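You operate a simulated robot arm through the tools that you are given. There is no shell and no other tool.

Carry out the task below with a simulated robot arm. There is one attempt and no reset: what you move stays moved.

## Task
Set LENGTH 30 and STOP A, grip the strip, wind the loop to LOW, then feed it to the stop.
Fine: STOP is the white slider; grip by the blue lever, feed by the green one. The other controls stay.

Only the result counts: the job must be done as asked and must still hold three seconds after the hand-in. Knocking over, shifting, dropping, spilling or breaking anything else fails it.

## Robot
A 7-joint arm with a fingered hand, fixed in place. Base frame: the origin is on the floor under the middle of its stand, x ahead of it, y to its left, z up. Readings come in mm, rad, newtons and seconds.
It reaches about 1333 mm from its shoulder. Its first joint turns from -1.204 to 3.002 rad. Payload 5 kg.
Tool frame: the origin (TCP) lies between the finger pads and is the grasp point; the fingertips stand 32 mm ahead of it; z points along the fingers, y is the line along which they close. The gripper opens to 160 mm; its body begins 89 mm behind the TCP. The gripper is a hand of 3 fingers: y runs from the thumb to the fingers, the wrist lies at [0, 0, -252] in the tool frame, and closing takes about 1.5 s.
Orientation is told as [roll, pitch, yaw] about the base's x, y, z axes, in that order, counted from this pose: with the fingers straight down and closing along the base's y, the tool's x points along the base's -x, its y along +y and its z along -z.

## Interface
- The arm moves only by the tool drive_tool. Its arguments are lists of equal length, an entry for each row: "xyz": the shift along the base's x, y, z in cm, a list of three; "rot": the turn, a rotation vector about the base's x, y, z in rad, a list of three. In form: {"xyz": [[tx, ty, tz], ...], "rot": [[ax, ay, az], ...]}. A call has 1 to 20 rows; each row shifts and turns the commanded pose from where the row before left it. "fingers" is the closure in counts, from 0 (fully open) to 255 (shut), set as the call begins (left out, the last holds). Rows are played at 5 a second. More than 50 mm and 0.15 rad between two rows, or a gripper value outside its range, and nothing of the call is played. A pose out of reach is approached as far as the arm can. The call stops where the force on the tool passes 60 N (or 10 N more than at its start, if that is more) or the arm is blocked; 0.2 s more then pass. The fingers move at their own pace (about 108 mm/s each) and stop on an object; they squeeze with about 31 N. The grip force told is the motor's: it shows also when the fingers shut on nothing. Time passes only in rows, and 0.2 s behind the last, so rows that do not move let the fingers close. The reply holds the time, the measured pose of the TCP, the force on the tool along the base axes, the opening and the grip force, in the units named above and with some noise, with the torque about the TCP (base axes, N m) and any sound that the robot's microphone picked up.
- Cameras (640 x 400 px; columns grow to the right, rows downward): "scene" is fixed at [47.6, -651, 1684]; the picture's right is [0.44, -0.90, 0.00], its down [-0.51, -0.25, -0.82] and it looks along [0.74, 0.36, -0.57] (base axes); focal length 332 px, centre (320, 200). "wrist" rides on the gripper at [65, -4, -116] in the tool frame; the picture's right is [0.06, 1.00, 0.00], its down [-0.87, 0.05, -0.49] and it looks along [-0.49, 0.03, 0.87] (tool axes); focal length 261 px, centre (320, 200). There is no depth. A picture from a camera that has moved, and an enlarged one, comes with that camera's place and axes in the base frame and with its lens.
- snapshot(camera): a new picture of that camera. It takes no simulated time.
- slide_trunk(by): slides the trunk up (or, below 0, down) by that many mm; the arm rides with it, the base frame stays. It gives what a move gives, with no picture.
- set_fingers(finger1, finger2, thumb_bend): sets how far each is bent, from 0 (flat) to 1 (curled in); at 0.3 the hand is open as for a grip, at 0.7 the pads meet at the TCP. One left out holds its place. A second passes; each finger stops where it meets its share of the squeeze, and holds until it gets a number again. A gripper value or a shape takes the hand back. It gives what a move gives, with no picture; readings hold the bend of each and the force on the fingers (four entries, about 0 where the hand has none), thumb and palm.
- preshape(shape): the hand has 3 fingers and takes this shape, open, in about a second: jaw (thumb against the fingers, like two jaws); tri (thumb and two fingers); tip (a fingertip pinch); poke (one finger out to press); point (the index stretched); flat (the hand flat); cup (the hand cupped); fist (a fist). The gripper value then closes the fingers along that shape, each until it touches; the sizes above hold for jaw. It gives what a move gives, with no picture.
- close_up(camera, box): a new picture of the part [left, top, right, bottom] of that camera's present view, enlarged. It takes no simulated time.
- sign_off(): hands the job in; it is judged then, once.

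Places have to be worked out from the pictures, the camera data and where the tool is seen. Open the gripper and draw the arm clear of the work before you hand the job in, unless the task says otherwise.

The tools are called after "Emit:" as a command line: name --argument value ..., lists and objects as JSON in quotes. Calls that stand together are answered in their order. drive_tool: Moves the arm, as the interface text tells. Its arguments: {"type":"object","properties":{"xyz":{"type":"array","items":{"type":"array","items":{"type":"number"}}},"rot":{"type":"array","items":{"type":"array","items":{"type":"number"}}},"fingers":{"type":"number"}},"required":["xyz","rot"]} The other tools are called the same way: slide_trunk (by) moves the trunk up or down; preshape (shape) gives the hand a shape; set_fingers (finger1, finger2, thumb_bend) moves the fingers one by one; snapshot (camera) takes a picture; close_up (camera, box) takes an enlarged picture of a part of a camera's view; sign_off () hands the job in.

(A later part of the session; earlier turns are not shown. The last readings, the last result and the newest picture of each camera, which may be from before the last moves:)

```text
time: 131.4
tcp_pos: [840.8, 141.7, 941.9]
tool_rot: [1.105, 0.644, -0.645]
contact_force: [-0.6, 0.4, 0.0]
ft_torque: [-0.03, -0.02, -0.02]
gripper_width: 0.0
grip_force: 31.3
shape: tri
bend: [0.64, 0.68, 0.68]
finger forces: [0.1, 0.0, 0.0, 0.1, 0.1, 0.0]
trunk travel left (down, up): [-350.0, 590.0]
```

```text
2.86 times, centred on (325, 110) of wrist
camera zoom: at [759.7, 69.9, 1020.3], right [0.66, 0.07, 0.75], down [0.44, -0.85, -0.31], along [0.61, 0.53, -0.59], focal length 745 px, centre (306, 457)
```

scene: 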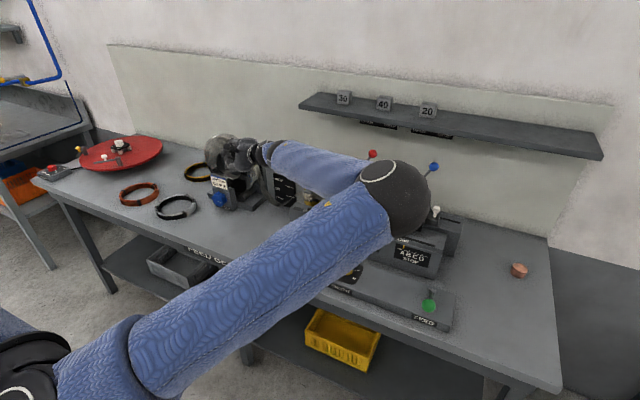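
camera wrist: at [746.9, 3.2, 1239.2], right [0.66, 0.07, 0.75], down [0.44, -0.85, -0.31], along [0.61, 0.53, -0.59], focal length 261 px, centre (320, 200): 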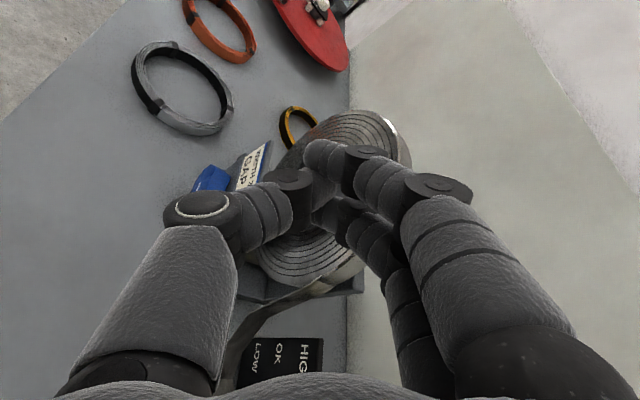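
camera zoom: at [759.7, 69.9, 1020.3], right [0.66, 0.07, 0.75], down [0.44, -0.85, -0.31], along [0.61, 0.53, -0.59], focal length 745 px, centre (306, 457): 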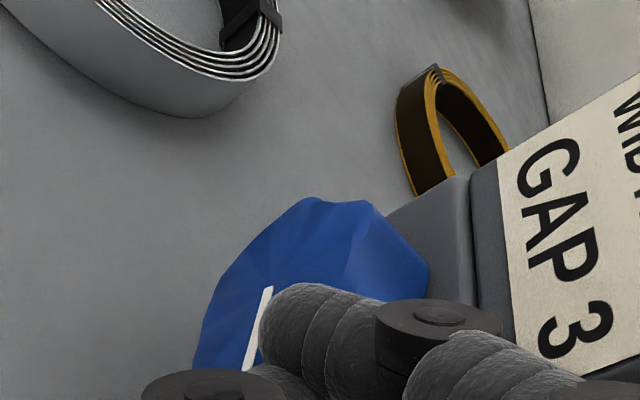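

Pointer partly visible beside the fingertip. I press in and slide down 5 mm.

Emit:
drive_tool --xyz '[[0, 0.3, 0], [0, 0.25, 0]]' --rot '[[0, 0, 0], [0, 0, 0]]'

Emit:
slide_trunk --by -5

Emit:
close_up --camera "wrist" --box '[230, 40, 420, 180]'

```text
time: 132.0
tcp_pos: [843.0, 145.4, 943.6]
tool_rot: [1.106, 0.643, -0.644]
contact_force: [-3.7, -6.3, 3.3]
ft_torque: [0.03, 0.02, 0.07]
gripper_width: 0.3
grip_force: 30.9
shape: tri
bend: [0.64, 0.68, 0.68]
finger forces: [0.1, 0.1, 0.1, 0.0, 0.1, 0.0]
trunk travel left (down, up): [-350.0, 590.0]
```

```text
time: 132.6
tcp_pos: [841.2, 143.7, 940.5]
tool_rot: [1.108, 0.644, -0.643]
contact_force: [-10.4, -24.9, 8.4]
ft_torque: [0.01, 0.05, 0.16]
gripper_width: 0.0
grip_force: 31.0
shape: tri
bend: [0.64, 0.68, 0.69]
finger forces: [0.0, 0.0, 0.0, 0.0, 0.0, 0.0]
trunk travel left (down, up): [-345.0, 595.0]
```

```text
2.86 times, centred on (325, 110) of wrist
camera zoom: at [759.1, 72.2, 1017.2], right [0.66, 0.06, 0.75], down [0.43, -0.85, -0.31], along [0.62, 0.53, -0.58], focal length 745 px, centre (306, 457)
```

zoom: 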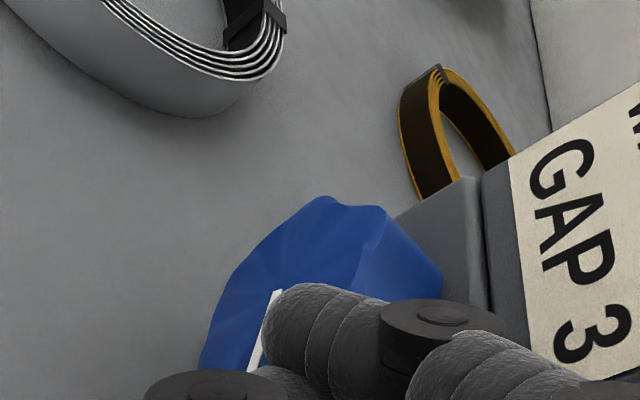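

Contact builds. I slide 4 mm further and check.

Emit:
slide_trunk --by -4

Emit:
close_up --camera "wrist" --box '[230, 40, 420, 180]'

```text
time: 133.1
tcp_pos: [840.8, 142.4, 934.9]
tool_rot: [1.107, 0.647, -0.645]
contact_force: [-15.9, -40.0, 7.4]
ft_torque: [-0.1, 0.08, 0.22]
gripper_width: 0.0
grip_force: 30.5
shape: tri
bend: [0.65, 0.69, 0.69]
finger forces: [0.0, 0.0, 0.1, 0.0, 99.2, 0.0]
trunk travel left (down, up): [-341.0, 599.0]
```

```text
2.86 times, centred on (325, 110) of wrist
camera zoom: at [759.0, 71.4, 1012.5], right [0.66, 0.06, 0.75], down [0.43, -0.85, -0.31], along [0.62, 0.53, -0.58], focal length 745 px, centre (306, 457)
```

zoom: 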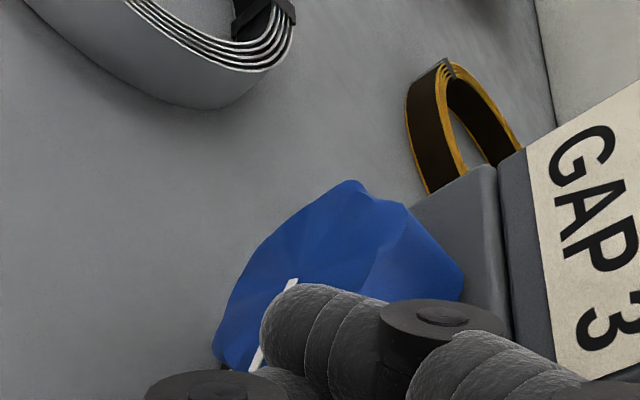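

The pointer turned about 10° (to ≈119°). I continue 4 mm.

Emit:
slide_trunk --by -4

Emit:
close_up --camera "wrist" --box '[230, 40, 420, 180]'

Emit:
close_up --camera "scene" --box '[240, 160, 320, 220]'

```text
time: 133.6
tcp_pos: [840.0, 146.4, 926.9]
tool_rot: [1.099, 0.646, -0.643]
contact_force: [-21.6, -29.6, -11.4]
ft_torque: [-0.74, 0.39, 0.4]
gripper_width: 0.0
grip_force: 30.9
shape: tri
bend: [0.65, 0.69, 0.7]
finger forces: [0.0, 0.0, 0.0, 0.0, 99.7, 0.0]
trunk travel left (down, up): [-337.0, 603.0]
```

```text
2.86 times, centred on (325, 110) of wrist
camera zoom: at [758.4, 74.2, 1005.3], right [0.66, 0.07, 0.75], down [0.44, -0.85, -0.31], along [0.61, 0.53, -0.59], focal length 745 px, centre (306, 457)
```

zoom: 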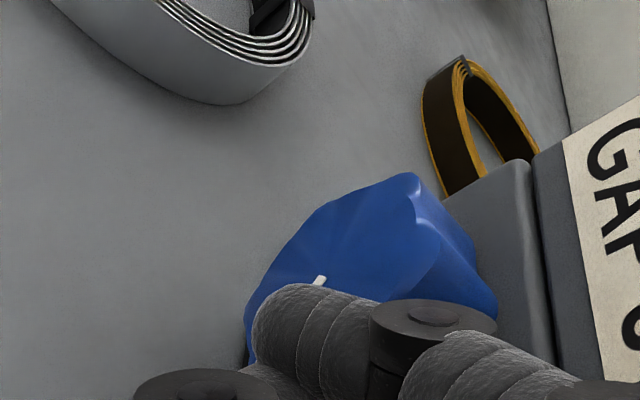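

```text
6.67 times, centred on (280, 190) of scene
camera zoom: at [47.6, -651.0, 1684.0], right [0.44, -0.9, 0.0], down [-0.51, -0.25, -0.82], along [0.74, 0.36, -0.57], focal length 2211 px, centre (587, 267)
```

zoom: 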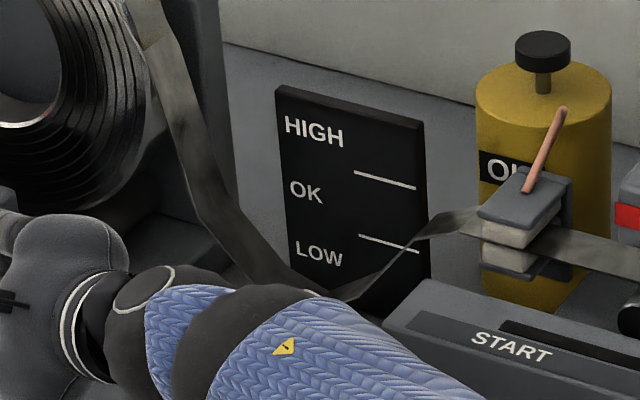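

Passed again. I back off, read the pointer and raise the trunk to view the loop.

Emit:
drive_tool --xyz '[[-0.3, -1.5, 0], [-0.5, -2.5, 0], [-0.3, -2, 0]]' --rot '[[0, 0, 0], [0, 0, 0], [0, 0, 0]]'

Emit:
close_up --camera "wrist" --box '[230, 20, 420, 160]'

Emit:
slide_trunk --by 230

Emit:
close_up --camera "scene" --box '[240, 160, 320, 220]'

Emit:
close_up --camera "scene" --box '[195, 165, 255, 220]'

```text
time: 134.4
tcp_pos: [834.3, 86.2, 931.1]
tool_rot: [1.106, 0.645, -0.641]
contact_force: [-0.3, -0.6, -0.4]
ft_torque: [-0.03, -0.06, -0.01]
gripper_width: 0.0
grip_force: 30.9
shape: tri
bend: [0.64, 0.68, 0.69]
finger forces: [0.0, 0.0, 0.0, 0.0, 0.0, 0.1]
trunk travel left (down, up): [-337.0, 603.0]
```

```text
2.86 times, centred on (325, 90) of wrist
camera zoom: at [751.5, 14.5, 1007.3], right [0.66, 0.07, 0.75], down [0.44, -0.85, -0.31], along [0.61, 0.53, -0.59], focal length 745 px, centre (306, 514)
```

zoom: 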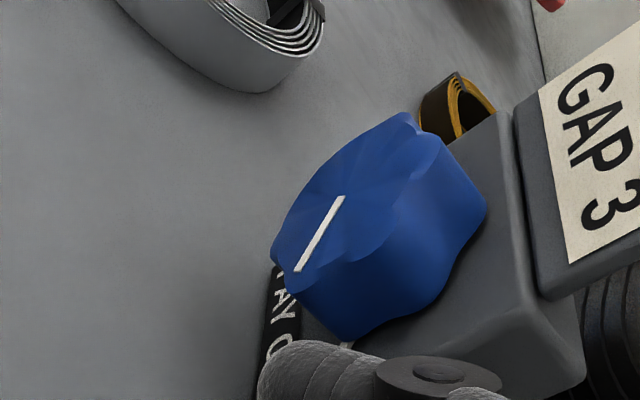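

```text
time: 136.8
tcp_pos: [833.8, 85.1, 1159.1]
tool_rot: [1.105, 0.645, -0.645]
contact_force: [-0.4, -0.5, 0.2]
ft_torque: [0.01, 0.01, 0.01]
gripper_width: 0.0
grip_force: 30.8
shape: tri
bend: [0.64, 0.68, 0.69]
finger forces: [0.0, 0.1, 0.0, 0.1, 0.0, 0.0]
trunk travel left (down, up): [-567.0, 373.0]
```

```text
6.67 times, centred on (280, 190) of scene
camera zoom: at [47.6, -651.0, 1684.0], right [0.44, -0.9, 0.0], down [-0.51, -0.25, -0.82], along [0.74, 0.36, -0.57], focal length 2211 px, centre (587, 267)
```

zoom: 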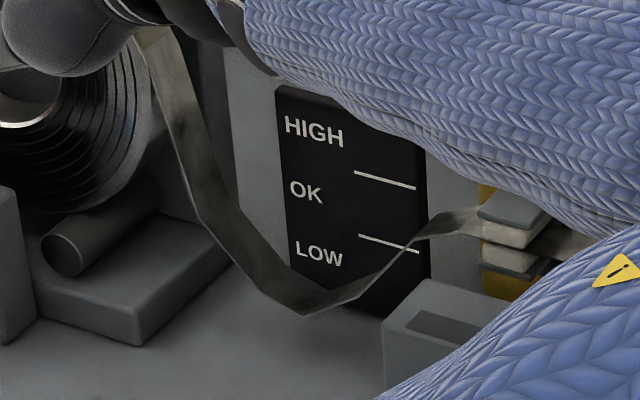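

```text
7.27 times, centred on (225, 192) of scene
camera zoom: at [47.6, -651.0, 1684.0], right [0.44, -0.9, 0.0], down [-0.51, -0.25, -0.82], along [0.74, 0.36, -0.57], focal length 2412 px, centre (1011, 254)
```

zoom: 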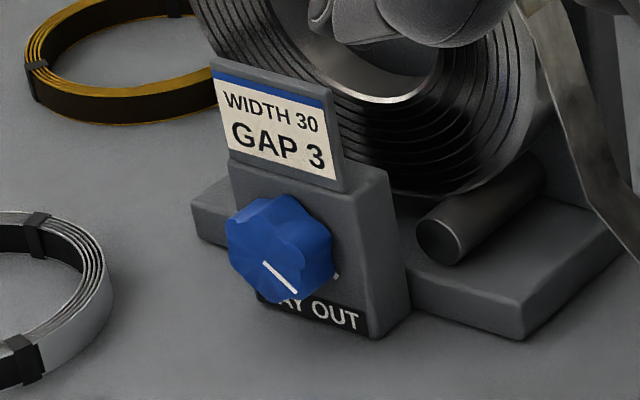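

Re-computed exactly on the knob's face: start 0°, then 53° (loop still OK), 104° (loop LOW), now ≈127°; the loop steps to LOW between 53° and 104°, so ~120° is evidently its LOW position and the loop hangs below the lower line. That's done; now I retreat: trunk up, undo the roll, and swing the hand back.

Emit:
slide_trunk --by 200

Emit:
drive_tool --xyz '[[-2, -2, 0], [-2, -2, 0], [-2, -2, 0], [-2, -2, 0], [-2, -2, 0], [-2, 0, 0], [-2, 0, 0], [-2, 0, 0]]' --rot '[[-0.0447, -0.1225, 0.0507], [-0.0447, -0.1225, 0.0507], [-0.0447, -0.1225, 0.0507], [-0.0447, -0.1225, 0.0507], [-0.0447, -0.1225, 0.0507], [0, 0, 0.12], [0, 0, 0.12], [0, 0, 0.11]]'

Emit:
snapshot --camera "scene"

```text
time: 139.0
tcp_pos: [832.5, 85.8, 1359.4]
tool_rot: [1.104, 0.645, -0.645]
contact_force: [0.0, -0.8, -0.5]
ft_torque: [0.05, -0.02, 0.03]
gripper_width: 0.0
grip_force: 30.5
shape: tri
bend: [0.64, 0.68, 0.69]
finger forces: [0.0, 0.0, 0.1, 0.0, 0.0, 0.0]
trunk travel left (down, up): [-767.0, 173.0]
```

```text
time: 140.8
tcp_pos: [672.3, -13.6, 1357.1]
tool_rot: [1.205, 0.001, 0.003]
contact_force: [-0.1, 0.2, -0.3]
ft_torque: [0.01, 0.02, 0.0]
gripper_width: 0.0
grip_force: 31.2
shape: tri
bend: [0.64, 0.68, 0.69]
finger forces: [0.0, 0.0, 0.0, 0.0, 0.1, 0.0]
trunk travel left (down, up): [-767.0, 173.0]
```

```text
taken
```

scene: 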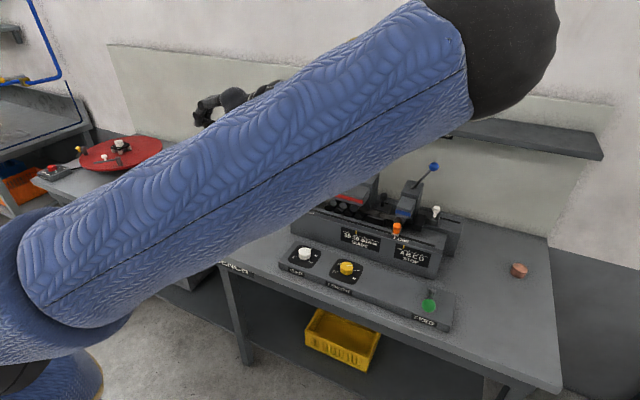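

I now swing the hand back to vertical (reverse of before).

Emit:
drive_tool --xyz '[[0, -1.3, -2.7], [0, -1.6, -2.6], [0, -1.9, -2.4], [0, -2.2, -2.1], [0, -2.4, -1.9], [0, -2.6, -1.6], [0, -2.8, -1.2], [0, -2.9, -0.9], [0, -3, -0.5], [0, -3, -0.2]]' --rot '[[-0.12, 0, 0], [-0.12, 0, 0], [-0.12, 0, 0], [-0.12, 0, 0], [-0.12, 0, 0], [-0.12, 0, 0], [-0.12, 0, 0], [-0.12, 0, 0], [-0.12, 0, 0], [-0.12, 0, 0]]'

Emit:
snapshot --camera "scene"

Emit:
snapshot --camera "wrist"

```text
time: 143.0
tcp_pos: [672.1, -250.8, 1198.8]
tool_rot: [0.001, 0.003, 0.0]
contact_force: [0.3, -0.6, 0.4]
ft_torque: [0.01, -0.01, 0.01]
gripper_width: 0.0
grip_force: 31.1
shape: tri
bend: [0.65, 0.68, 0.69]
finger forces: [0.1, 0.0, 0.1, 0.0, 0.0, 0.0]
trunk travel left (down, up): [-767.0, 173.0]
```

```text
taken
```

scene: 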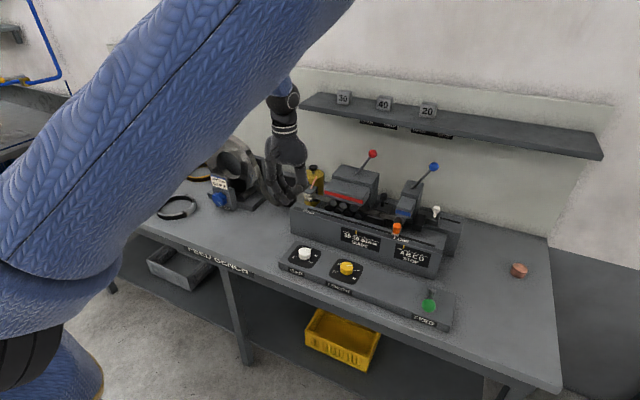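

```text
taken
camera wrist: at [606.9, -257.2, 1314.3], right [-0.06, 1.0, 0.0], down [0.87, 0.05, 0.49], along [0.49, 0.03, -0.87], focal length 261 px, centre (320, 200)
```

wrist: 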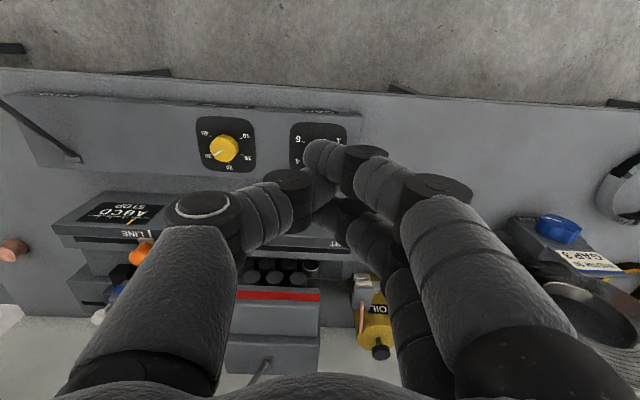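

The arm is free again. I check all settings: STOP, LENGTH, blue lever and loop.

Emit:
close_up --camera "scene" --box '[320, 225, 450, 320]'

Emit:
close_up --camera "scene" --box '[360, 145, 480, 235]'

Emit:
close_up --camera "wrist" --box '[180, 100, 280, 190]'

```text
4.21 times, centred on (385, 272) of scene
camera zoom: at [47.6, -651.0, 1684.0], right [0.44, -0.9, 0.0], down [-0.51, -0.25, -0.82], along [0.74, 0.36, -0.57], focal length 1397 px, centre (46, -105)
```

zoom: 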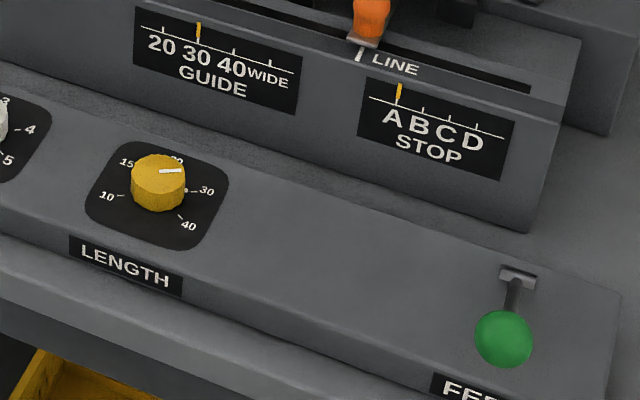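

```text
4.44 times, centred on (420, 190) of scene
camera zoom: at [47.6, -651.0, 1684.0], right [0.44, -0.9, 0.0], down [-0.51, -0.25, -0.82], along [0.74, 0.36, -0.57], focal length 1474 px, centre (-124, 244)
```

zoom: 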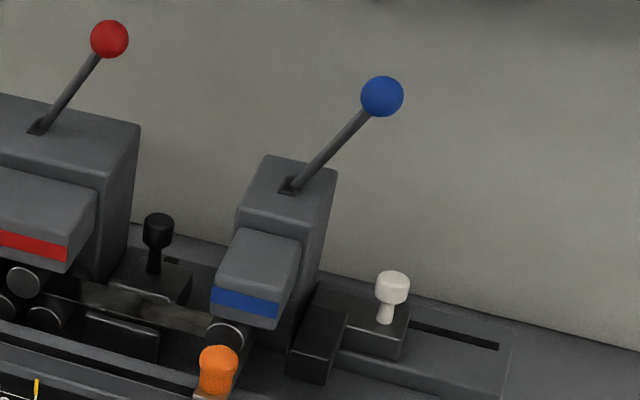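

```text
4.44 times, centred on (230, 145) of wrist
camera zoom: at [606.9, -257.2, 1314.3], right [-0.06, 1.0, 0.0], down [0.87, 0.05, 0.49], along [0.49, 0.03, -0.87], focal length 1158 px, centre (720, 444)
```

zoom: 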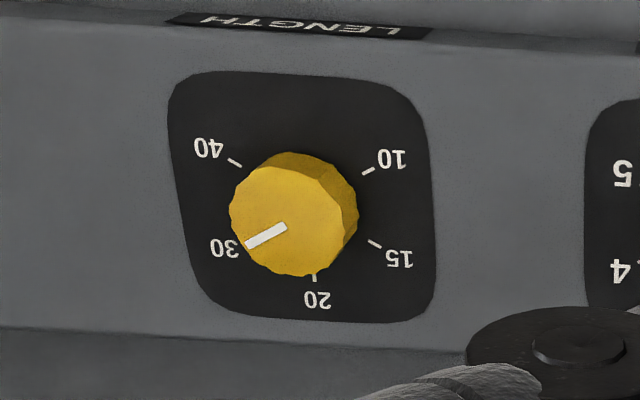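

All settings hold (LENGTH 30, STOP A, lever at GRIP, other controls untouched). Next the green FEED lever: ball ≈ (647,−661,994), leaning toward the robot. I open the hand to ~100 mm and move above it.

Emit:
drive_tool --xyz '[[-0.4, -4.6, 0], [-0.4, -4.6, 0], [-0.4, -4.6, 0], [-0.4, -4.6, 0], [-0.4, -4.6, 0], [-0.4, -4.6, 0], [0, -4.6, 0], [0, -4.6, 0], [0, -4.2, 0]]' --rot '[[0, 0, 0], [0, 0, 0], [0, 0, 0], [0, 0, 0], [0, 0, 0], [0, 0, 0], [0, 0, 0], [0, 0, 0], [0, 0, 0]]' --fingers 95

Emit:
snapshot --camera "wrist"

Emit:
snapshot --camera "scene"

```text
time: 145.0
tcp_pos: [648.3, -664.7, 1197.2]
tool_rot: [0.006, 0.003, -0.002]
contact_force: [-1.1, -0.1, 0.6]
ft_torque: [0.03, 0.02, -0.02]
gripper_width: 100.0
grip_force: 0.1
shape: tri
bend: [0.7, 0.7, 0.68]
finger forces: [0.0, 0.1, 0.0, 0.0, 0.1, 0.0]
trunk travel left (down, up): [-767.0, 173.0]
```

```text
taken
camera wrist: at [583.1, -671.4, 1312.1], right [-0.06, 1.0, 0.0], down [0.87, 0.05, 0.49], along [0.49, 0.03, -0.87], focal length 261 px, centre (320, 200)
```

wrist: 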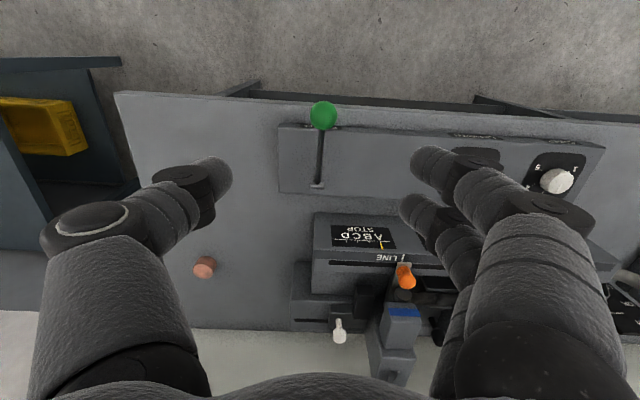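

```text
taken
```

scene: 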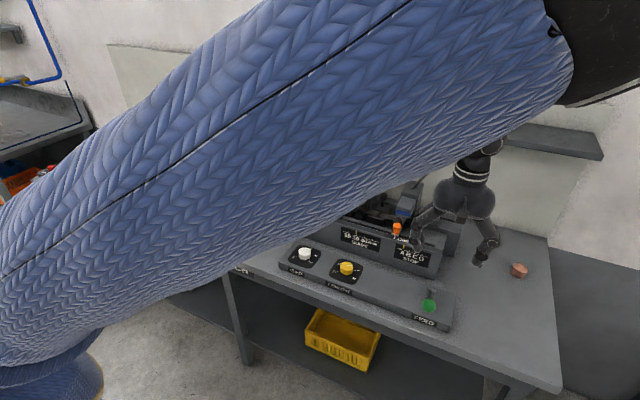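

The ball is right under the tool axis. I descend to the ball.

Emit:
drive_tool --xyz '[[0, 0.2, -4.5], [0, 0.1, -4.5], [0, 0, -4.5], [0, 0, -4], [0, 0, -2]]' --rot '[[0, 0, 0], [0, 0, 0], [0, 0, 0], [0, 0, 0], [0, 0, 0]]'

Emit:
snapshot --camera "wrist"

Emit:
close_up --camera "scene" --box '[350, 200, 510, 330]'

```text
time: 146.2
tcp_pos: [649.2, -656.4, 1004.0]
tool_rot: [0.001, 0.002, 0.0]
contact_force: [0.2, -0.2, 0.1]
ft_torque: [0.0, -0.02, 0.01]
gripper_width: 99.8
grip_force: 0.1
shape: tri
bend: [0.7, 0.7, 0.68]
finger forces: [0.0, 0.1, 0.0, 0.0, 0.0, 0.0]
trunk travel left (down, up): [-767.0, 173.0]
```

```text
taken
camera wrist: at [583.6, -663.3, 1119.6], right [-0.06, 1.0, 0.0], down [0.87, 0.05, 0.49], along [0.49, 0.03, -0.87], focal length 261 px, centre (320, 200)
```

wrist: 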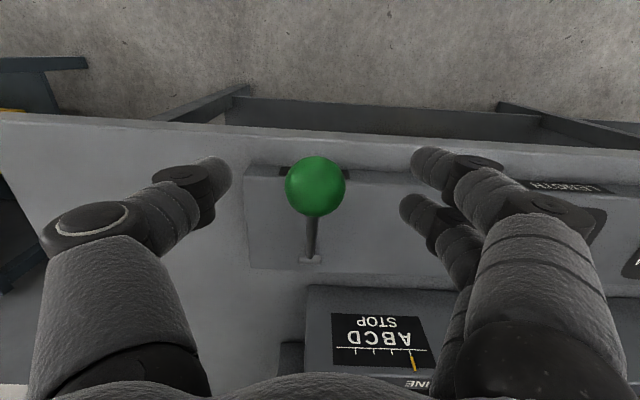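

```text
3.08 times, centred on (430, 265) of scene
camera zoom: at [47.6, -651.0, 1684.0], right [0.44, -0.9, 0.0], down [-0.51, -0.25, -0.82], along [0.74, 0.36, -0.57], focal length 1021 px, centre (-18, 0)
```

zoom: 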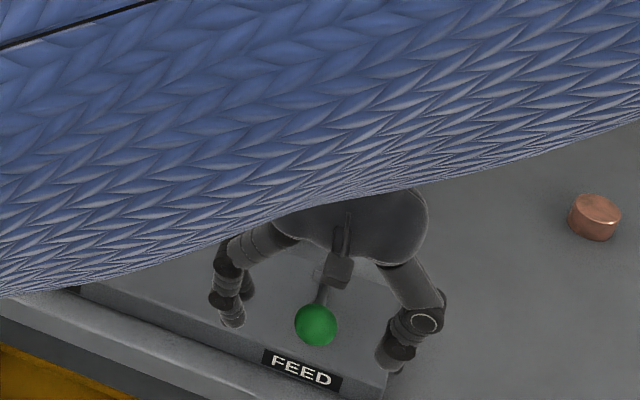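

Ball sits 16 mm ahead of the TCP, nearly centred. I lower 8 mm, shift 2 mm, and close on it.

Emit:
drive_tool --xyz '[[0, -0.25, -0.8], [0, 0, 0], [0, 0, 0], [0, 0, 0], [0, 0, 0], [0, 0, 0], [0, 0, 0]]' --rot '[[0, 0, 0], [0, 0, 0], [0, 0, 0], [0, 0, 0], [0, 0, 0], [0, 0, 0], [0, 0, 0]]' --fingers 225

Emit:
snapshot --camera "wrist"

```text
time: 147.8
tcp_pos: [649.0, -660.3, 995.6]
tool_rot: [0.003, 0.002, 0.001]
contact_force: [0.2, -2.5, -1.0]
ft_torque: [0.02, -0.02, 0.0]
gripper_width: 19.6
grip_force: 0.0
shape: tri
bend: [0.72, 0.72, 0.7]
finger forces: [0.0, 0.1, 0.0, 0.0, 1.6, 0.0]
trunk travel left (down, up): [-767.0, 173.0]
```

```text
taken
camera wrist: at [583.8, -666.5, 1111.1], right [-0.06, 1.0, 0.0], down [0.87, 0.05, 0.49], along [0.49, 0.03, -0.87], focal length 261 px, centre (320, 200)
```

wrist: 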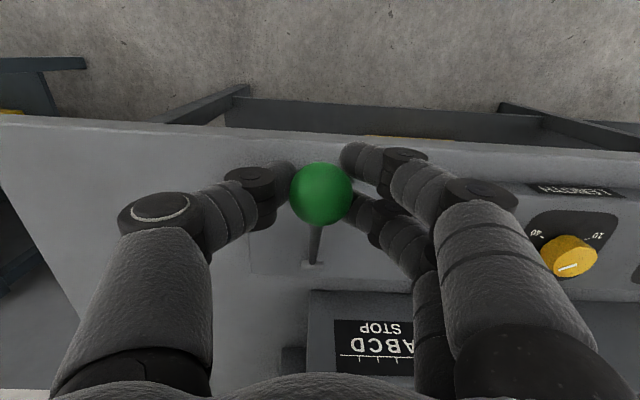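

Fingers just touch the ball. I close fully for a firm grip.

Emit:
drive_tool --xyz '[[0, 0, 0], [0, 0, 0], [0, 0, 0], [0, 0, 0]]' --rot '[[0, 0, 0], [0, 0, 0], [0, 0, 0], [0, 0, 0]]' --fingers 255

Emit:
close_up --camera "wrist" --box '[230, 120, 420, 290]'

```text
time: 148.8
tcp_pos: [649.1, -661.4, 994.7]
tool_rot: [0.006, 0.004, 0.001]
contact_force: [-1.6, -0.6, -11.6]
ft_torque: [0.13, 0.03, 0.18]
gripper_width: 10.4
grip_force: 30.8
shape: tri
bend: [0.71, 0.71, 0.71]
finger forces: [12.5, 13.9, 0.0, 0.0, 27.7, 0.0]
trunk travel left (down, up): [-767.0, 173.0]
```

```text
2.35 times, centred on (325, 205) of wrist
camera zoom: at [583.7, -667.1, 1110.1], right [-0.06, 1.0, 0.0], down [0.87, 0.05, 0.49], along [0.49, 0.03, -0.87], focal length 613 px, centre (308, 188)
```

zoom: 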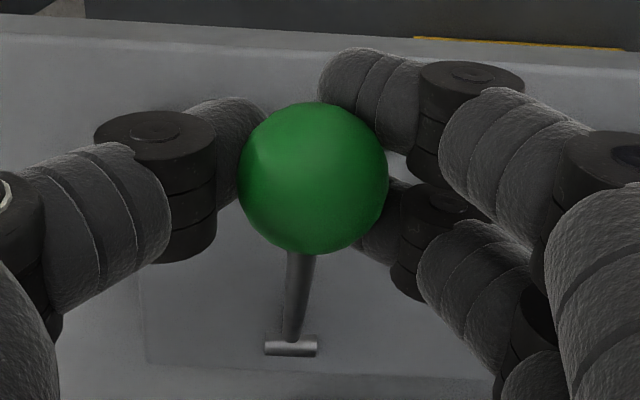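

Firm grip on the ball. I test the lever's motion: first 1 cm along its arc upward/away from the robot.

Emit:
drive_tool --xyz '[[0.28, 0, 0.41], [0.28, 0, 0.41]]' --rot '[[0, 0, 0], [0, 0, 0]]'

Emit:
close_up --camera "wrist" --box '[230, 120, 420, 290]'

```text
time: 149.4
tcp_pos: [650.9, -662.4, 996.0]
tool_rot: [0.006, 0.013, -0.001]
contact_force: [-27.9, 6.6, -53.9]
ft_torque: [0.29, 0.41, 0.2]
gripper_width: 6.2
grip_force: 30.8
shape: tri
bend: [0.68, 0.68, 0.7]
finger forces: [26.3, 16.7, 0.1, 0.0, 30.6, 0.0]
trunk travel left (down, up): [-767.0, 173.0]
```

```text
2.35 times, centred on (325, 205) of wrist
camera zoom: at [586.2, -668.9, 1114.2], right [-0.06, 1.0, 0.01], down [0.87, 0.05, 0.48], along [0.48, 0.04, -0.88], focal length 613 px, centre (308, 188)
```

zoom: 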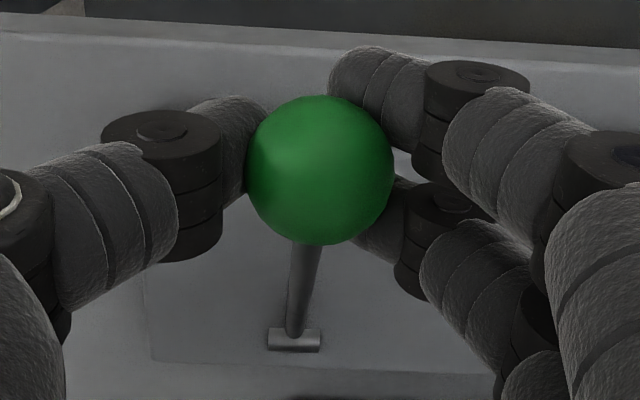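

Blocked in that direction (61 N). So the lever rests there, and feeding means pulling it down toward the robot. I go back and test 1 cm that way.

Emit:
drive_tool --xyz '[[-0.28, 0, -0.41], [-0.28, 0, -0.41], [-0.28, 0, -0.41], [-0.28, 0, -0.41]]' --rot '[[0, 0, 0], [0, 0, 0], [0, 0, 0], [0, 0, 0]]'

Emit:
close_up --camera "wrist" --box '[230, 120, 420, 290]'

```text
time: 150.4
tcp_pos: [647.6, -660.3, 992.2]
tool_rot: [0.002, -0.005, -0.001]
contact_force: [-1.8, -6.9, 2.3]
ft_torque: [-0.02, -0.04, 0.23]
gripper_width: 9.9
grip_force: 31.1
shape: tri
bend: [0.71, 0.71, 0.72]
finger forces: [11.9, 13.4, 0.0, 0.1, 28.6, 0.0]
trunk travel left (down, up): [-767.0, 173.0]
```

```text
2.35 times, centred on (325, 205) of wrist
camera zoom: at [581.3, -667.3, 1106.3], right [-0.06, 1.0, 0.0], down [0.87, 0.05, 0.5], along [0.49, 0.03, -0.87], focal length 613 px, centre (308, 188)
```

zoom: 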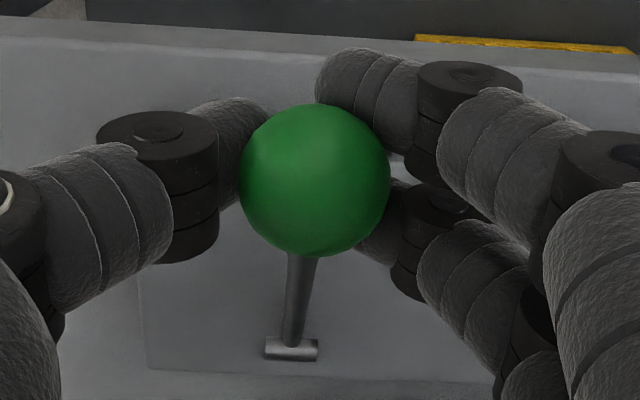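

Little resistance there. I let it settle and read again.

Emit:
drive_tool --xyz '[[0, 0, 0], [0, 0, 0]]' --rot '[[0, 0, 0], [0, 0, 0]]'

```text
time: 151.0
tcp_pos: [645.7, -661.4, 987.9]
tool_rot: [0.003, -0.001, -0.001]
contact_force: [5.6, -6.3, -1.8]
ft_torque: [-0.03, -0.2, 0.24]
gripper_width: 10.1
grip_force: 31.1
shape: tri
bend: [0.71, 0.71, 0.72]
finger forces: [11.9, 12.6, 0.1, 0.1, 28.7, 0.0]
trunk travel left (down, up): [-767.0, 173.0]
```

The lever follows downward easily. I pull further along its arc (to about 65°) and watch force and sound.

Emit:
drive_tool --xyz '[[-0.3, 0, -0.5], [-0.35, 0, -0.6], [-0.35, 0, -0.65], [-0.3, 0, -0.65], [0, 0, 0]]' --rot '[[0, 0, 0], [0, 0, 0], [0, 0, 0], [0, 0, 0], [0, 0, 0]]'

Emit:
close_up --camera "wrist" --box '[230, 120, 420, 290]'

Emit:
snapshot --camera "scene"

```text
time: 152.2
tcp_pos: [631.1, -662.0, 962.6]
tool_rot: [0.002, 0.002, -0.001]
contact_force: [0.4, -0.6, 0.7]
ft_torque: [0.04, -0.01, 0.01]
gripper_width: 4.6
grip_force: 30.3
shape: tri
bend: [0.73, 0.72, 0.73]
finger forces: [0.1, 0.0, 0.1, 0.0, 0.1, 0.0]
trunk travel left (down, up): [-767.0, 173.0]
```

```text
2.35 times, centred on (325, 205) of wrist
camera zoom: at [564.6, -667.3, 1077.9], right [-0.06, 1.0, 0.0], down [0.87, 0.05, 0.49], along [0.49, 0.03, -0.87], focal length 613 px, centre (308, 188)
```

zoom: 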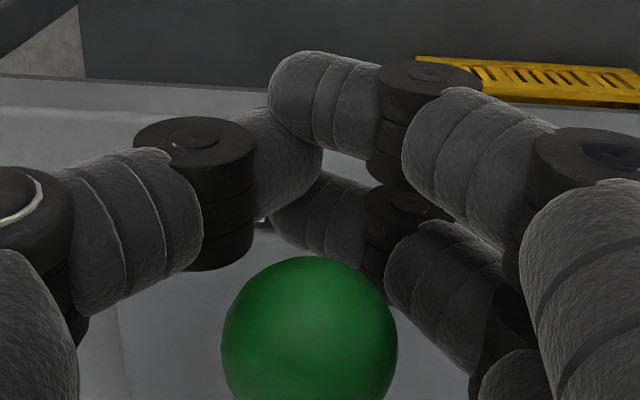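

```text
taken
```

scene: 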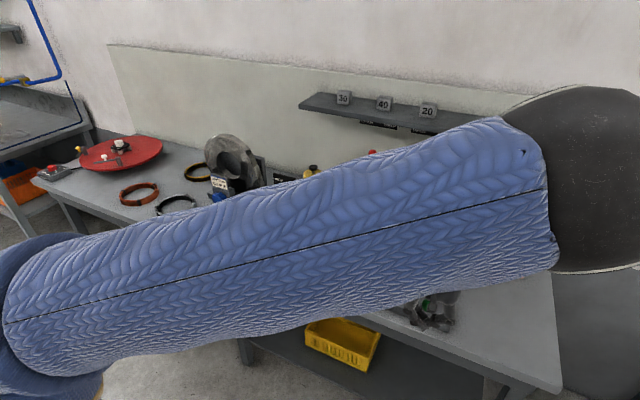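

The ball slipped out of the fingers and the lever sprang back (ball again ≈ (653,−662,985)): it is a spring-loaded lever that has to be pressed down. I move clear toward the robot and up, then look at the strip from the scene camera.

Emit:
drive_tool --xyz '[[-2, 0, 0], [-2, 0, 1], [0, 0, 4.5], [0, 0, 4.5], [0, 0, 4.5]]' --rot '[[0, 0, 0], [0, 0, 0], [0, 0, 0], [0, 0, 0], [0, 0, 0]]' --fingers 200

Emit:
snapshot --camera "wrist"

Emit:
snapshot --camera "scene"

```text
time: 153.4
tcp_pos: [588.2, -663.7, 1109.5]
tool_rot: [0.001, 0.002, -0.003]
contact_force: [0.4, 0.9, 0.2]
ft_torque: [-0.04, 0.02, 0.0]
gripper_width: 34.3
grip_force: 0.0
shape: tri
bend: [0.73, 0.73, 0.7]
finger forces: [0.0, 0.1, 0.0, 0.0, 0.1, 0.0]
trunk travel left (down, up): [-767.0, 173.0]
```

```text
taken
camera wrist: at [524.3, -670.0, 1224.3], right [-0.06, 1.0, 0.0], down [0.87, 0.05, 0.49], along [0.49, 0.03, -0.87], focal length 261 px, centre (320, 200)
```

wrist: 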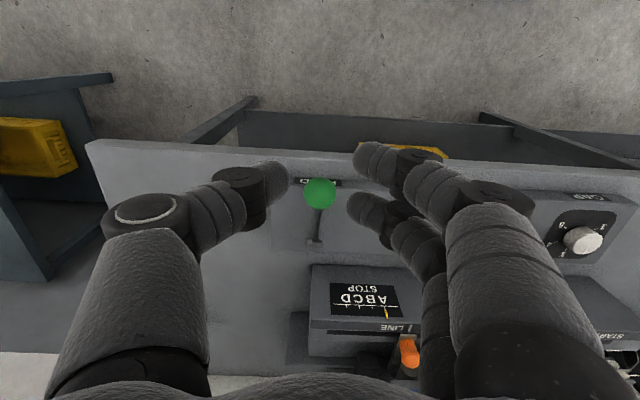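

```text
taken
```

scene: 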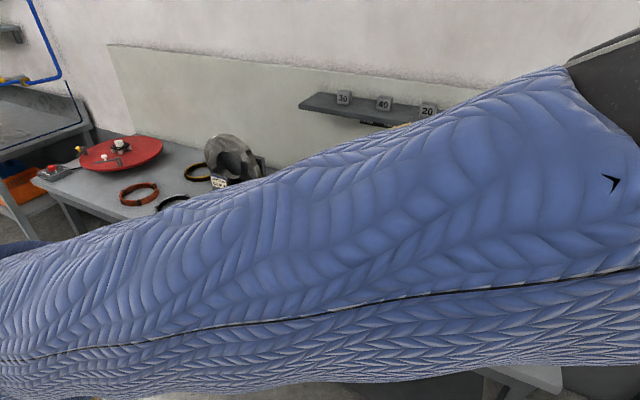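

The lever is back at rest (ball ≈ (647,−661,991)). I'll press it down with the three fingertips as a cup on top of the ball: fingers to 240, positioned above the ball.

Emit:
drive_tool --xyz '[[3, 0.15, 0], [2.9, 0.1, 0], [0, 0, -2], [0, 0, -1.5]]' --rot '[[0, 0, 0], [0, 0, 0], [0, 0, 0], [0, 0, 0]]' --fingers 240

Emit:
close_up --camera "wrist" --box '[230, 100, 420, 270]'

```text
time: 154.4
tcp_pos: [650.4, -659.0, 1071.7]
tool_rot: [0.004, 0.002, 0.001]
contact_force: [0.4, 0.5, 0.2]
ft_torque: [-0.01, -0.02, -0.01]
gripper_width: 9.7
grip_force: 0.1
shape: tri
bend: [0.71, 0.71, 0.7]
finger forces: [0.0, 0.0, 0.0, 0.0, 0.0, 0.0]
trunk travel left (down, up): [-767.0, 173.0]
```

```text
2.35 times, centred on (325, 185) of wrist
camera zoom: at [584.2, -664.4, 1187.2], right [-0.06, 1.0, 0.0], down [0.87, 0.05, 0.49], along [0.49, 0.03, -0.87], focal length 613 px, centre (308, 235)
```

zoom: 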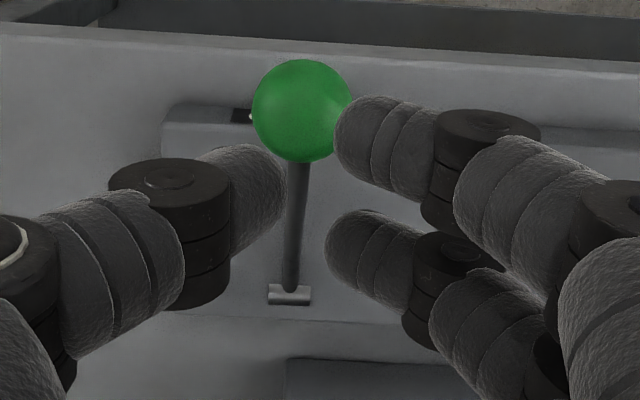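

The three fingertips form a cup; the ball is ~2 mm off centre. I correct and lower until the tips rest on the ball.

Emit:
drive_tool --xyz '[[-0.2, -0.2, -1.5], [0, 0, -1.5], [0, 0, -0.6], [0, 0, -0.5]]' --rot '[[0, 0, 0], [0, 0, 0], [0, 0, 0], [0, 0, 0]]'

Emit:
close_up --camera "wrist" --box '[230, 100, 420, 270]'

```text
time: 155.4
tcp_pos: [649.0, -659.7, 1033.2]
tool_rot: [0.003, 0.003, -0.001]
contact_force: [-1.8, 0.3, 1.1]
ft_torque: [-0.07, 0.01, 0.01]
gripper_width: 9.4
grip_force: 0.1
shape: tri
bend: [0.71, 0.71, 0.7]
finger forces: [0.0, 0.0, 0.1, 0.1, 1.7, 0.1]
trunk travel left (down, up): [-767.0, 173.0]
```

```text
2.35 times, centred on (325, 185) of wrist
camera zoom: at [581.9, -665.8, 1146.6], right [-0.06, 1.0, 0.0], down [0.87, 0.05, 0.49], along [0.49, 0.03, -0.87], focal length 613 px, centre (308, 235)
```

zoom: 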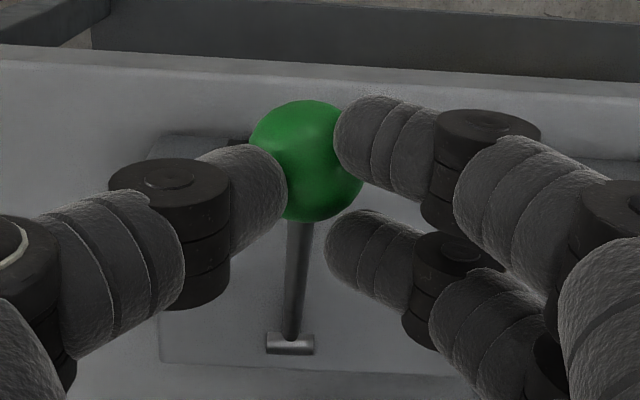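

Light contact. I press down along the lever's arc in small steps and read the force.

Emit:
drive_tool --xyz '[[-0.2, 0, -0.5], [-0.25, 0, -0.5], [-0.25, 0, -0.5]]' --rot '[[0, 0, 0], [0, 0, 0], [0, 0, 0]]'

Emit:
close_up --camera "wrist" --box '[230, 100, 420, 270]'

```text
time: 156.2
tcp_pos: [640.7, -659.8, 1016.2]
tool_rot: [0.004, 0.001, 0.0]
contact_force: [-1.3, -1.8, 1.4]
ft_torque: [-0.05, 0.04, -0.03]
gripper_width: 9.9
grip_force: 0.0
shape: tri
bend: [0.71, 0.71, 0.7]
finger forces: [0.0, 0.1, 0.1, 0.0, 2.2, 0.1]
trunk travel left (down, up): [-767.0, 173.0]
```

```text
2.35 times, centred on (325, 185) of wrist
camera zoom: at [575.4, -665.3, 1132.2], right [-0.06, 1.0, 0.0], down [0.87, 0.05, 0.49], along [0.49, 0.03, -0.87], focal length 613 px, centre (308, 235)
```

zoom: 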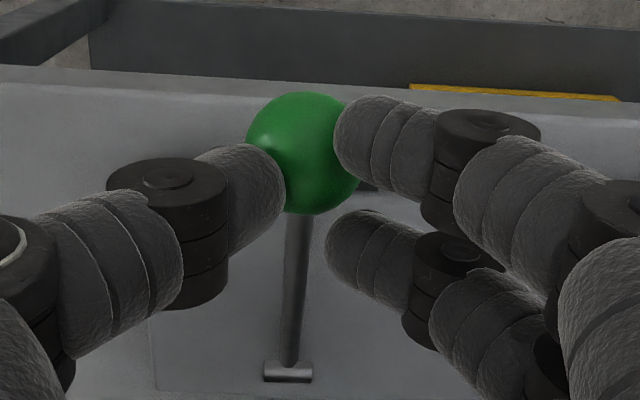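

The lever goes down with almost no force. I continue along the arc.

Emit:
drive_tool --xyz '[[-0.33, 0, -0.65], [-0.33, 0, -0.65], [-0.28, 0, -0.67], [-0.28, 0, -0.67]]' --rot '[[0, 0, 0], [0, 0, 0], [0, 0, 0], [0, 0, 0]]'

Emit:
close_up --camera "wrist" --box '[230, 100, 420, 270]'

```text
time: 157.2
tcp_pos: [629.9, -660.2, 993.0]
tool_rot: [0.003, 0.002, -0.001]
contact_force: [-1.7, -0.7, 1.3]
ft_torque: [-0.01, 0.03, -0.02]
gripper_width: 10.1
grip_force: 0.1
shape: tri
bend: [0.71, 0.71, 0.7]
finger forces: [0.1, 0.0, 0.1, 0.0, 1.7, 0.0]
trunk travel left (down, up): [-767.0, 173.0]
```

```text
2.35 times, centred on (325, 185) of wrist
camera zoom: at [563.5, -666.2, 1107.6], right [-0.06, 1.0, 0.0], down [0.87, 0.05, 0.49], along [0.49, 0.03, -0.87], focal length 613 px, centre (308, 235)
```

zoom: 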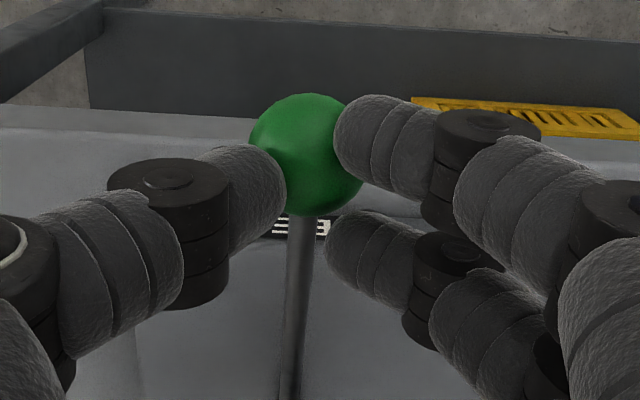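

Still following freely (lever now ≈69°). I go on.

Emit:
drive_tool --xyz '[[-0.22, 0, -0.7], [-0.22, 0, -0.7], [-0.17, 0, -0.72], [-0.15, 0, -0.72]]' --rot '[[0, 0, 0], [0, 0, 0], [0, 0, 0], [0, 0, 0]]'

Emit:
close_up --camera "wrist" --box '[230, 100, 420, 270]'

```text
time: 158.2
tcp_pos: [621.7, -661.5, 961.6]
tool_rot: [0.003, 0.002, 0.0]
contact_force: [-1.5, 1.4, 1.8]
ft_torque: [0.04, 0.06, 0.04]
gripper_width: 9.8
grip_force: 0.1
shape: tri
bend: [0.71, 0.71, 0.7]
finger forces: [2.3, 0.0, 0.0, 0.0, 0.8, 0.0]
trunk travel left (down, up): [-767.0, 173.0]
```

```text
2.35 times, centred on (325, 185) of wrist
camera zoom: at [556.6, -667.5, 1077.0], right [-0.06, 1.0, 0.0], down [0.87, 0.05, 0.49], along [0.49, 0.03, -0.87], focal length 613 px, centre (308, 235)
```

zoom: 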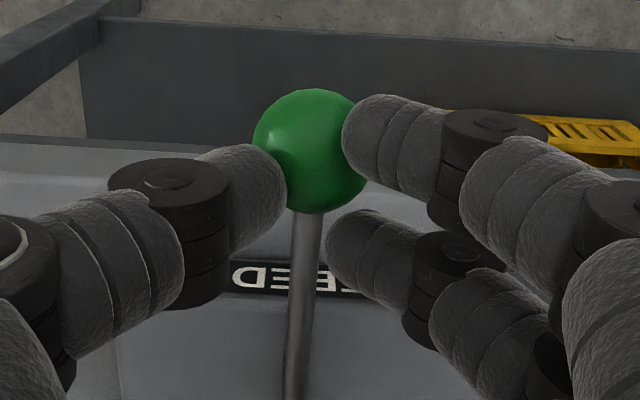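

Lever ≈83° now. I press on in smaller steps to find its end.

Emit:
drive_tool --xyz '[[-0.08, 0, -0.5], [-0.05, 0, -0.5], [0, 0, -0.5]]' --rot '[[0, 0, 0], [0, 0, 0], [0, 0, 0]]'

Emit:
close_up --camera "wrist" --box '[230, 100, 420, 270]'

```text
time: 159.0
tcp_pos: [619.6, -662.6, 947.4]
tool_rot: [0.003, -0.001, -0.001]
contact_force: [-2.5, -0.3, 2.3]
ft_torque: [0.01, 0.03, 0.0]
gripper_width: 10.0
grip_force: 0.0
shape: tri
bend: [0.71, 0.71, 0.7]
finger forces: [1.7, 0.0, 0.0, 0.0, 1.8, 0.0]
trunk travel left (down, up): [-767.0, 173.0]
```

```text
2.35 times, centred on (325, 185) of wrist
camera zoom: at [553.9, -667.1, 1062.6], right [-0.06, 1.0, 0.0], down [0.87, 0.05, 0.49], along [0.49, 0.03, -0.87], focal length 613 px, centre (308, 235)
```

zoom: 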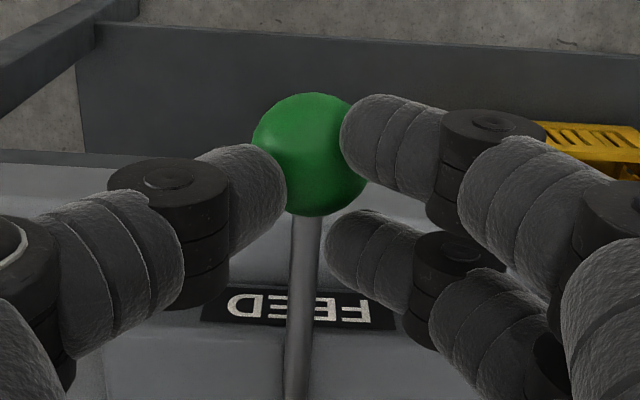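

Still moving. I continue pressing down step by step.

Emit:
drive_tool --xyz '[[0, 0, -0.5], [0.02, 0, -0.5], [0.05, 0, -0.5]]' --rot '[[0, 0, 0], [0, 0, 0], [0, 0, 0]]'

Emit:
close_up --camera "wrist" --box '[230, 100, 420, 270]'

```text
time: 159.8
tcp_pos: [620.9, -661.5, 932.3]
tool_rot: [0.003, 0.001, 0.0]
contact_force: [-2.7, 0.2, 1.8]
ft_torque: [0.03, 0.08, 0.03]
gripper_width: 9.8
grip_force: 0.1
shape: tri
bend: [0.71, 0.71, 0.7]
finger forces: [2.4, 0.0, 0.0, 0.1, 1.6, 0.0]
trunk travel left (down, up): [-767.0, 173.0]
```

```text
2.35 times, centred on (325, 185) of wrist
camera zoom: at [554.5, -667.1, 1048.0], right [-0.06, 1.0, 0.0], down [0.87, 0.05, 0.49], along [0.49, 0.03, -0.87], focal length 613 px, centre (308, 235)
```

zoom: 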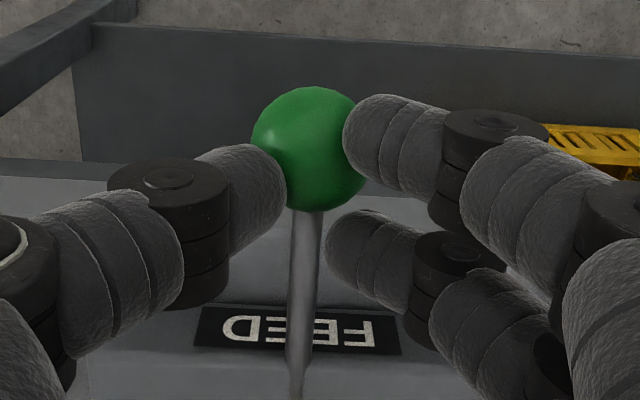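

The lever keeps moving. I check the scene for what happens with the strip.

Emit:
snapshot --camera "scene"

Emit:
snapshot --camera "wrist"

```text
taken
```

scene: 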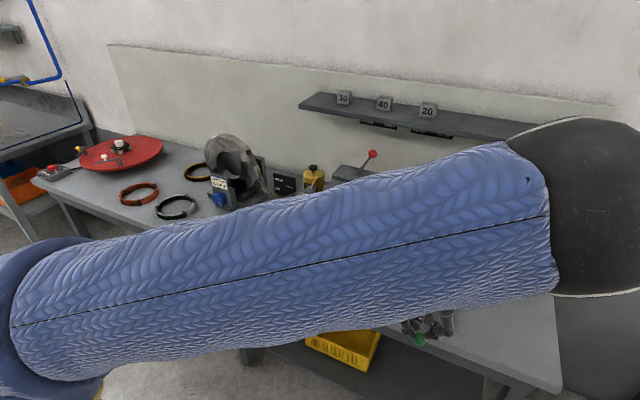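

```text
taken
camera wrist: at [554.5, -667.1, 1048.0], right [-0.06, 1.0, 0.0], down [0.87, 0.05, 0.49], along [0.49, 0.03, -0.87], focal length 261 px, centre (320, 200)
```

wrist: 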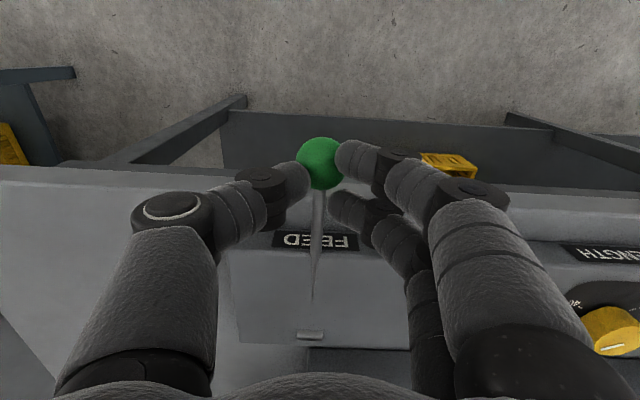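

I zoom on the loop and the visible part of the machine.

Emit:
close_up --camera "scene" --box '[240, 150, 400, 220]'

```text
4.00 times, centred on (320, 185) of scene
camera zoom: at [47.6, -651.0, 1684.0], right [0.44, -0.9, 0.0], down [-0.51, -0.25, -0.82], along [0.74, 0.36, -0.57], focal length 1327 px, centre (320, 260)
```

zoom: 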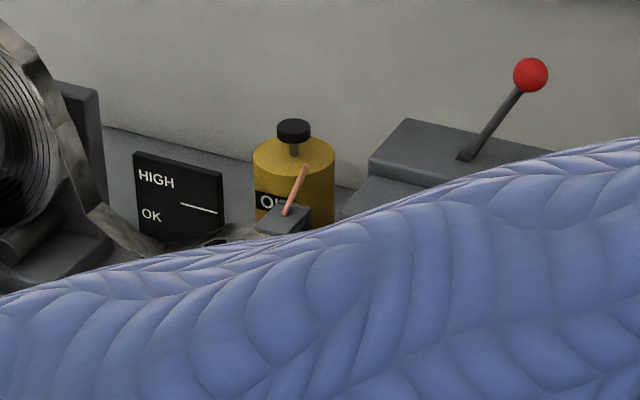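

Interesting: the loop has risen back toward OK while feeding – strip has been drawn in. I press a little further to find the lever's end.

Emit:
drive_tool --xyz '[[0.05, 0, -0.4], [0.05, 0, -0.4]]' --rot '[[0, 0, 0], [0, 0, 0]]'

Emit:
snapshot --camera "wrist"

Emit:
close_up --camera "scene" --box '[240, 150, 400, 220]'

```text
time: 160.4
tcp_pos: [621.3, -662.5, 925.2]
tool_rot: [0.003, -0.001, -0.001]
contact_force: [-1.8, 1.2, 2.1]
ft_torque: [0.03, 0.08, -0.01]
gripper_width: 10.2
grip_force: 0.0
shape: tri
bend: [0.71, 0.71, 0.7]
finger forces: [2.5, 0.0, 0.0, 0.1, 1.3, 0.0]
trunk travel left (down, up): [-767.0, 173.0]
```

```text
taken
camera wrist: at [555.3, -667.2, 1039.8], right [-0.06, 1.0, 0.0], down [0.87, 0.05, 0.49], along [0.49, 0.03, -0.87], focal length 261 px, centre (320, 200)
```

wrist: 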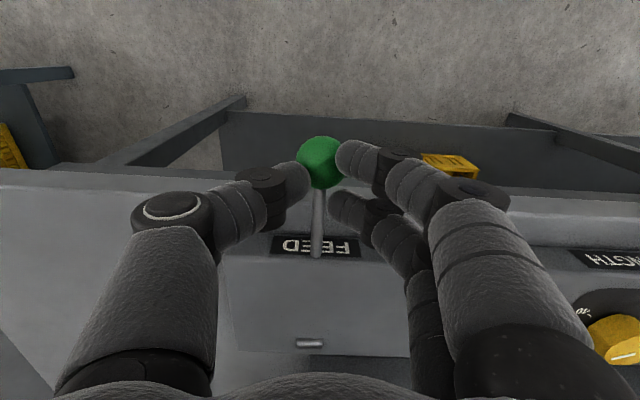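

```text
4.00 times, centred on (320, 185) of scene
camera zoom: at [47.6, -651.0, 1684.0], right [0.44, -0.9, 0.0], down [-0.51, -0.25, -0.82], along [0.74, 0.36, -0.57], focal length 1327 px, centre (320, 260)
```

zoom: 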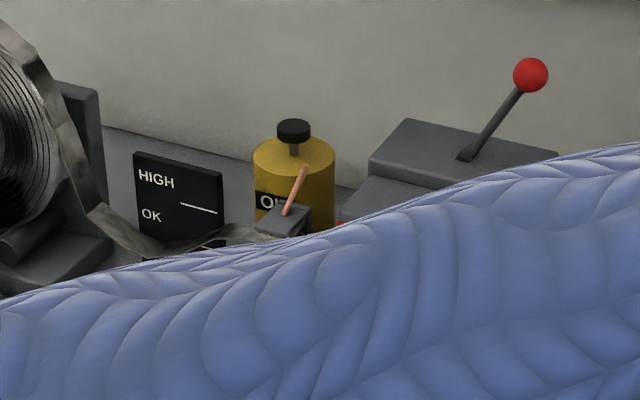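

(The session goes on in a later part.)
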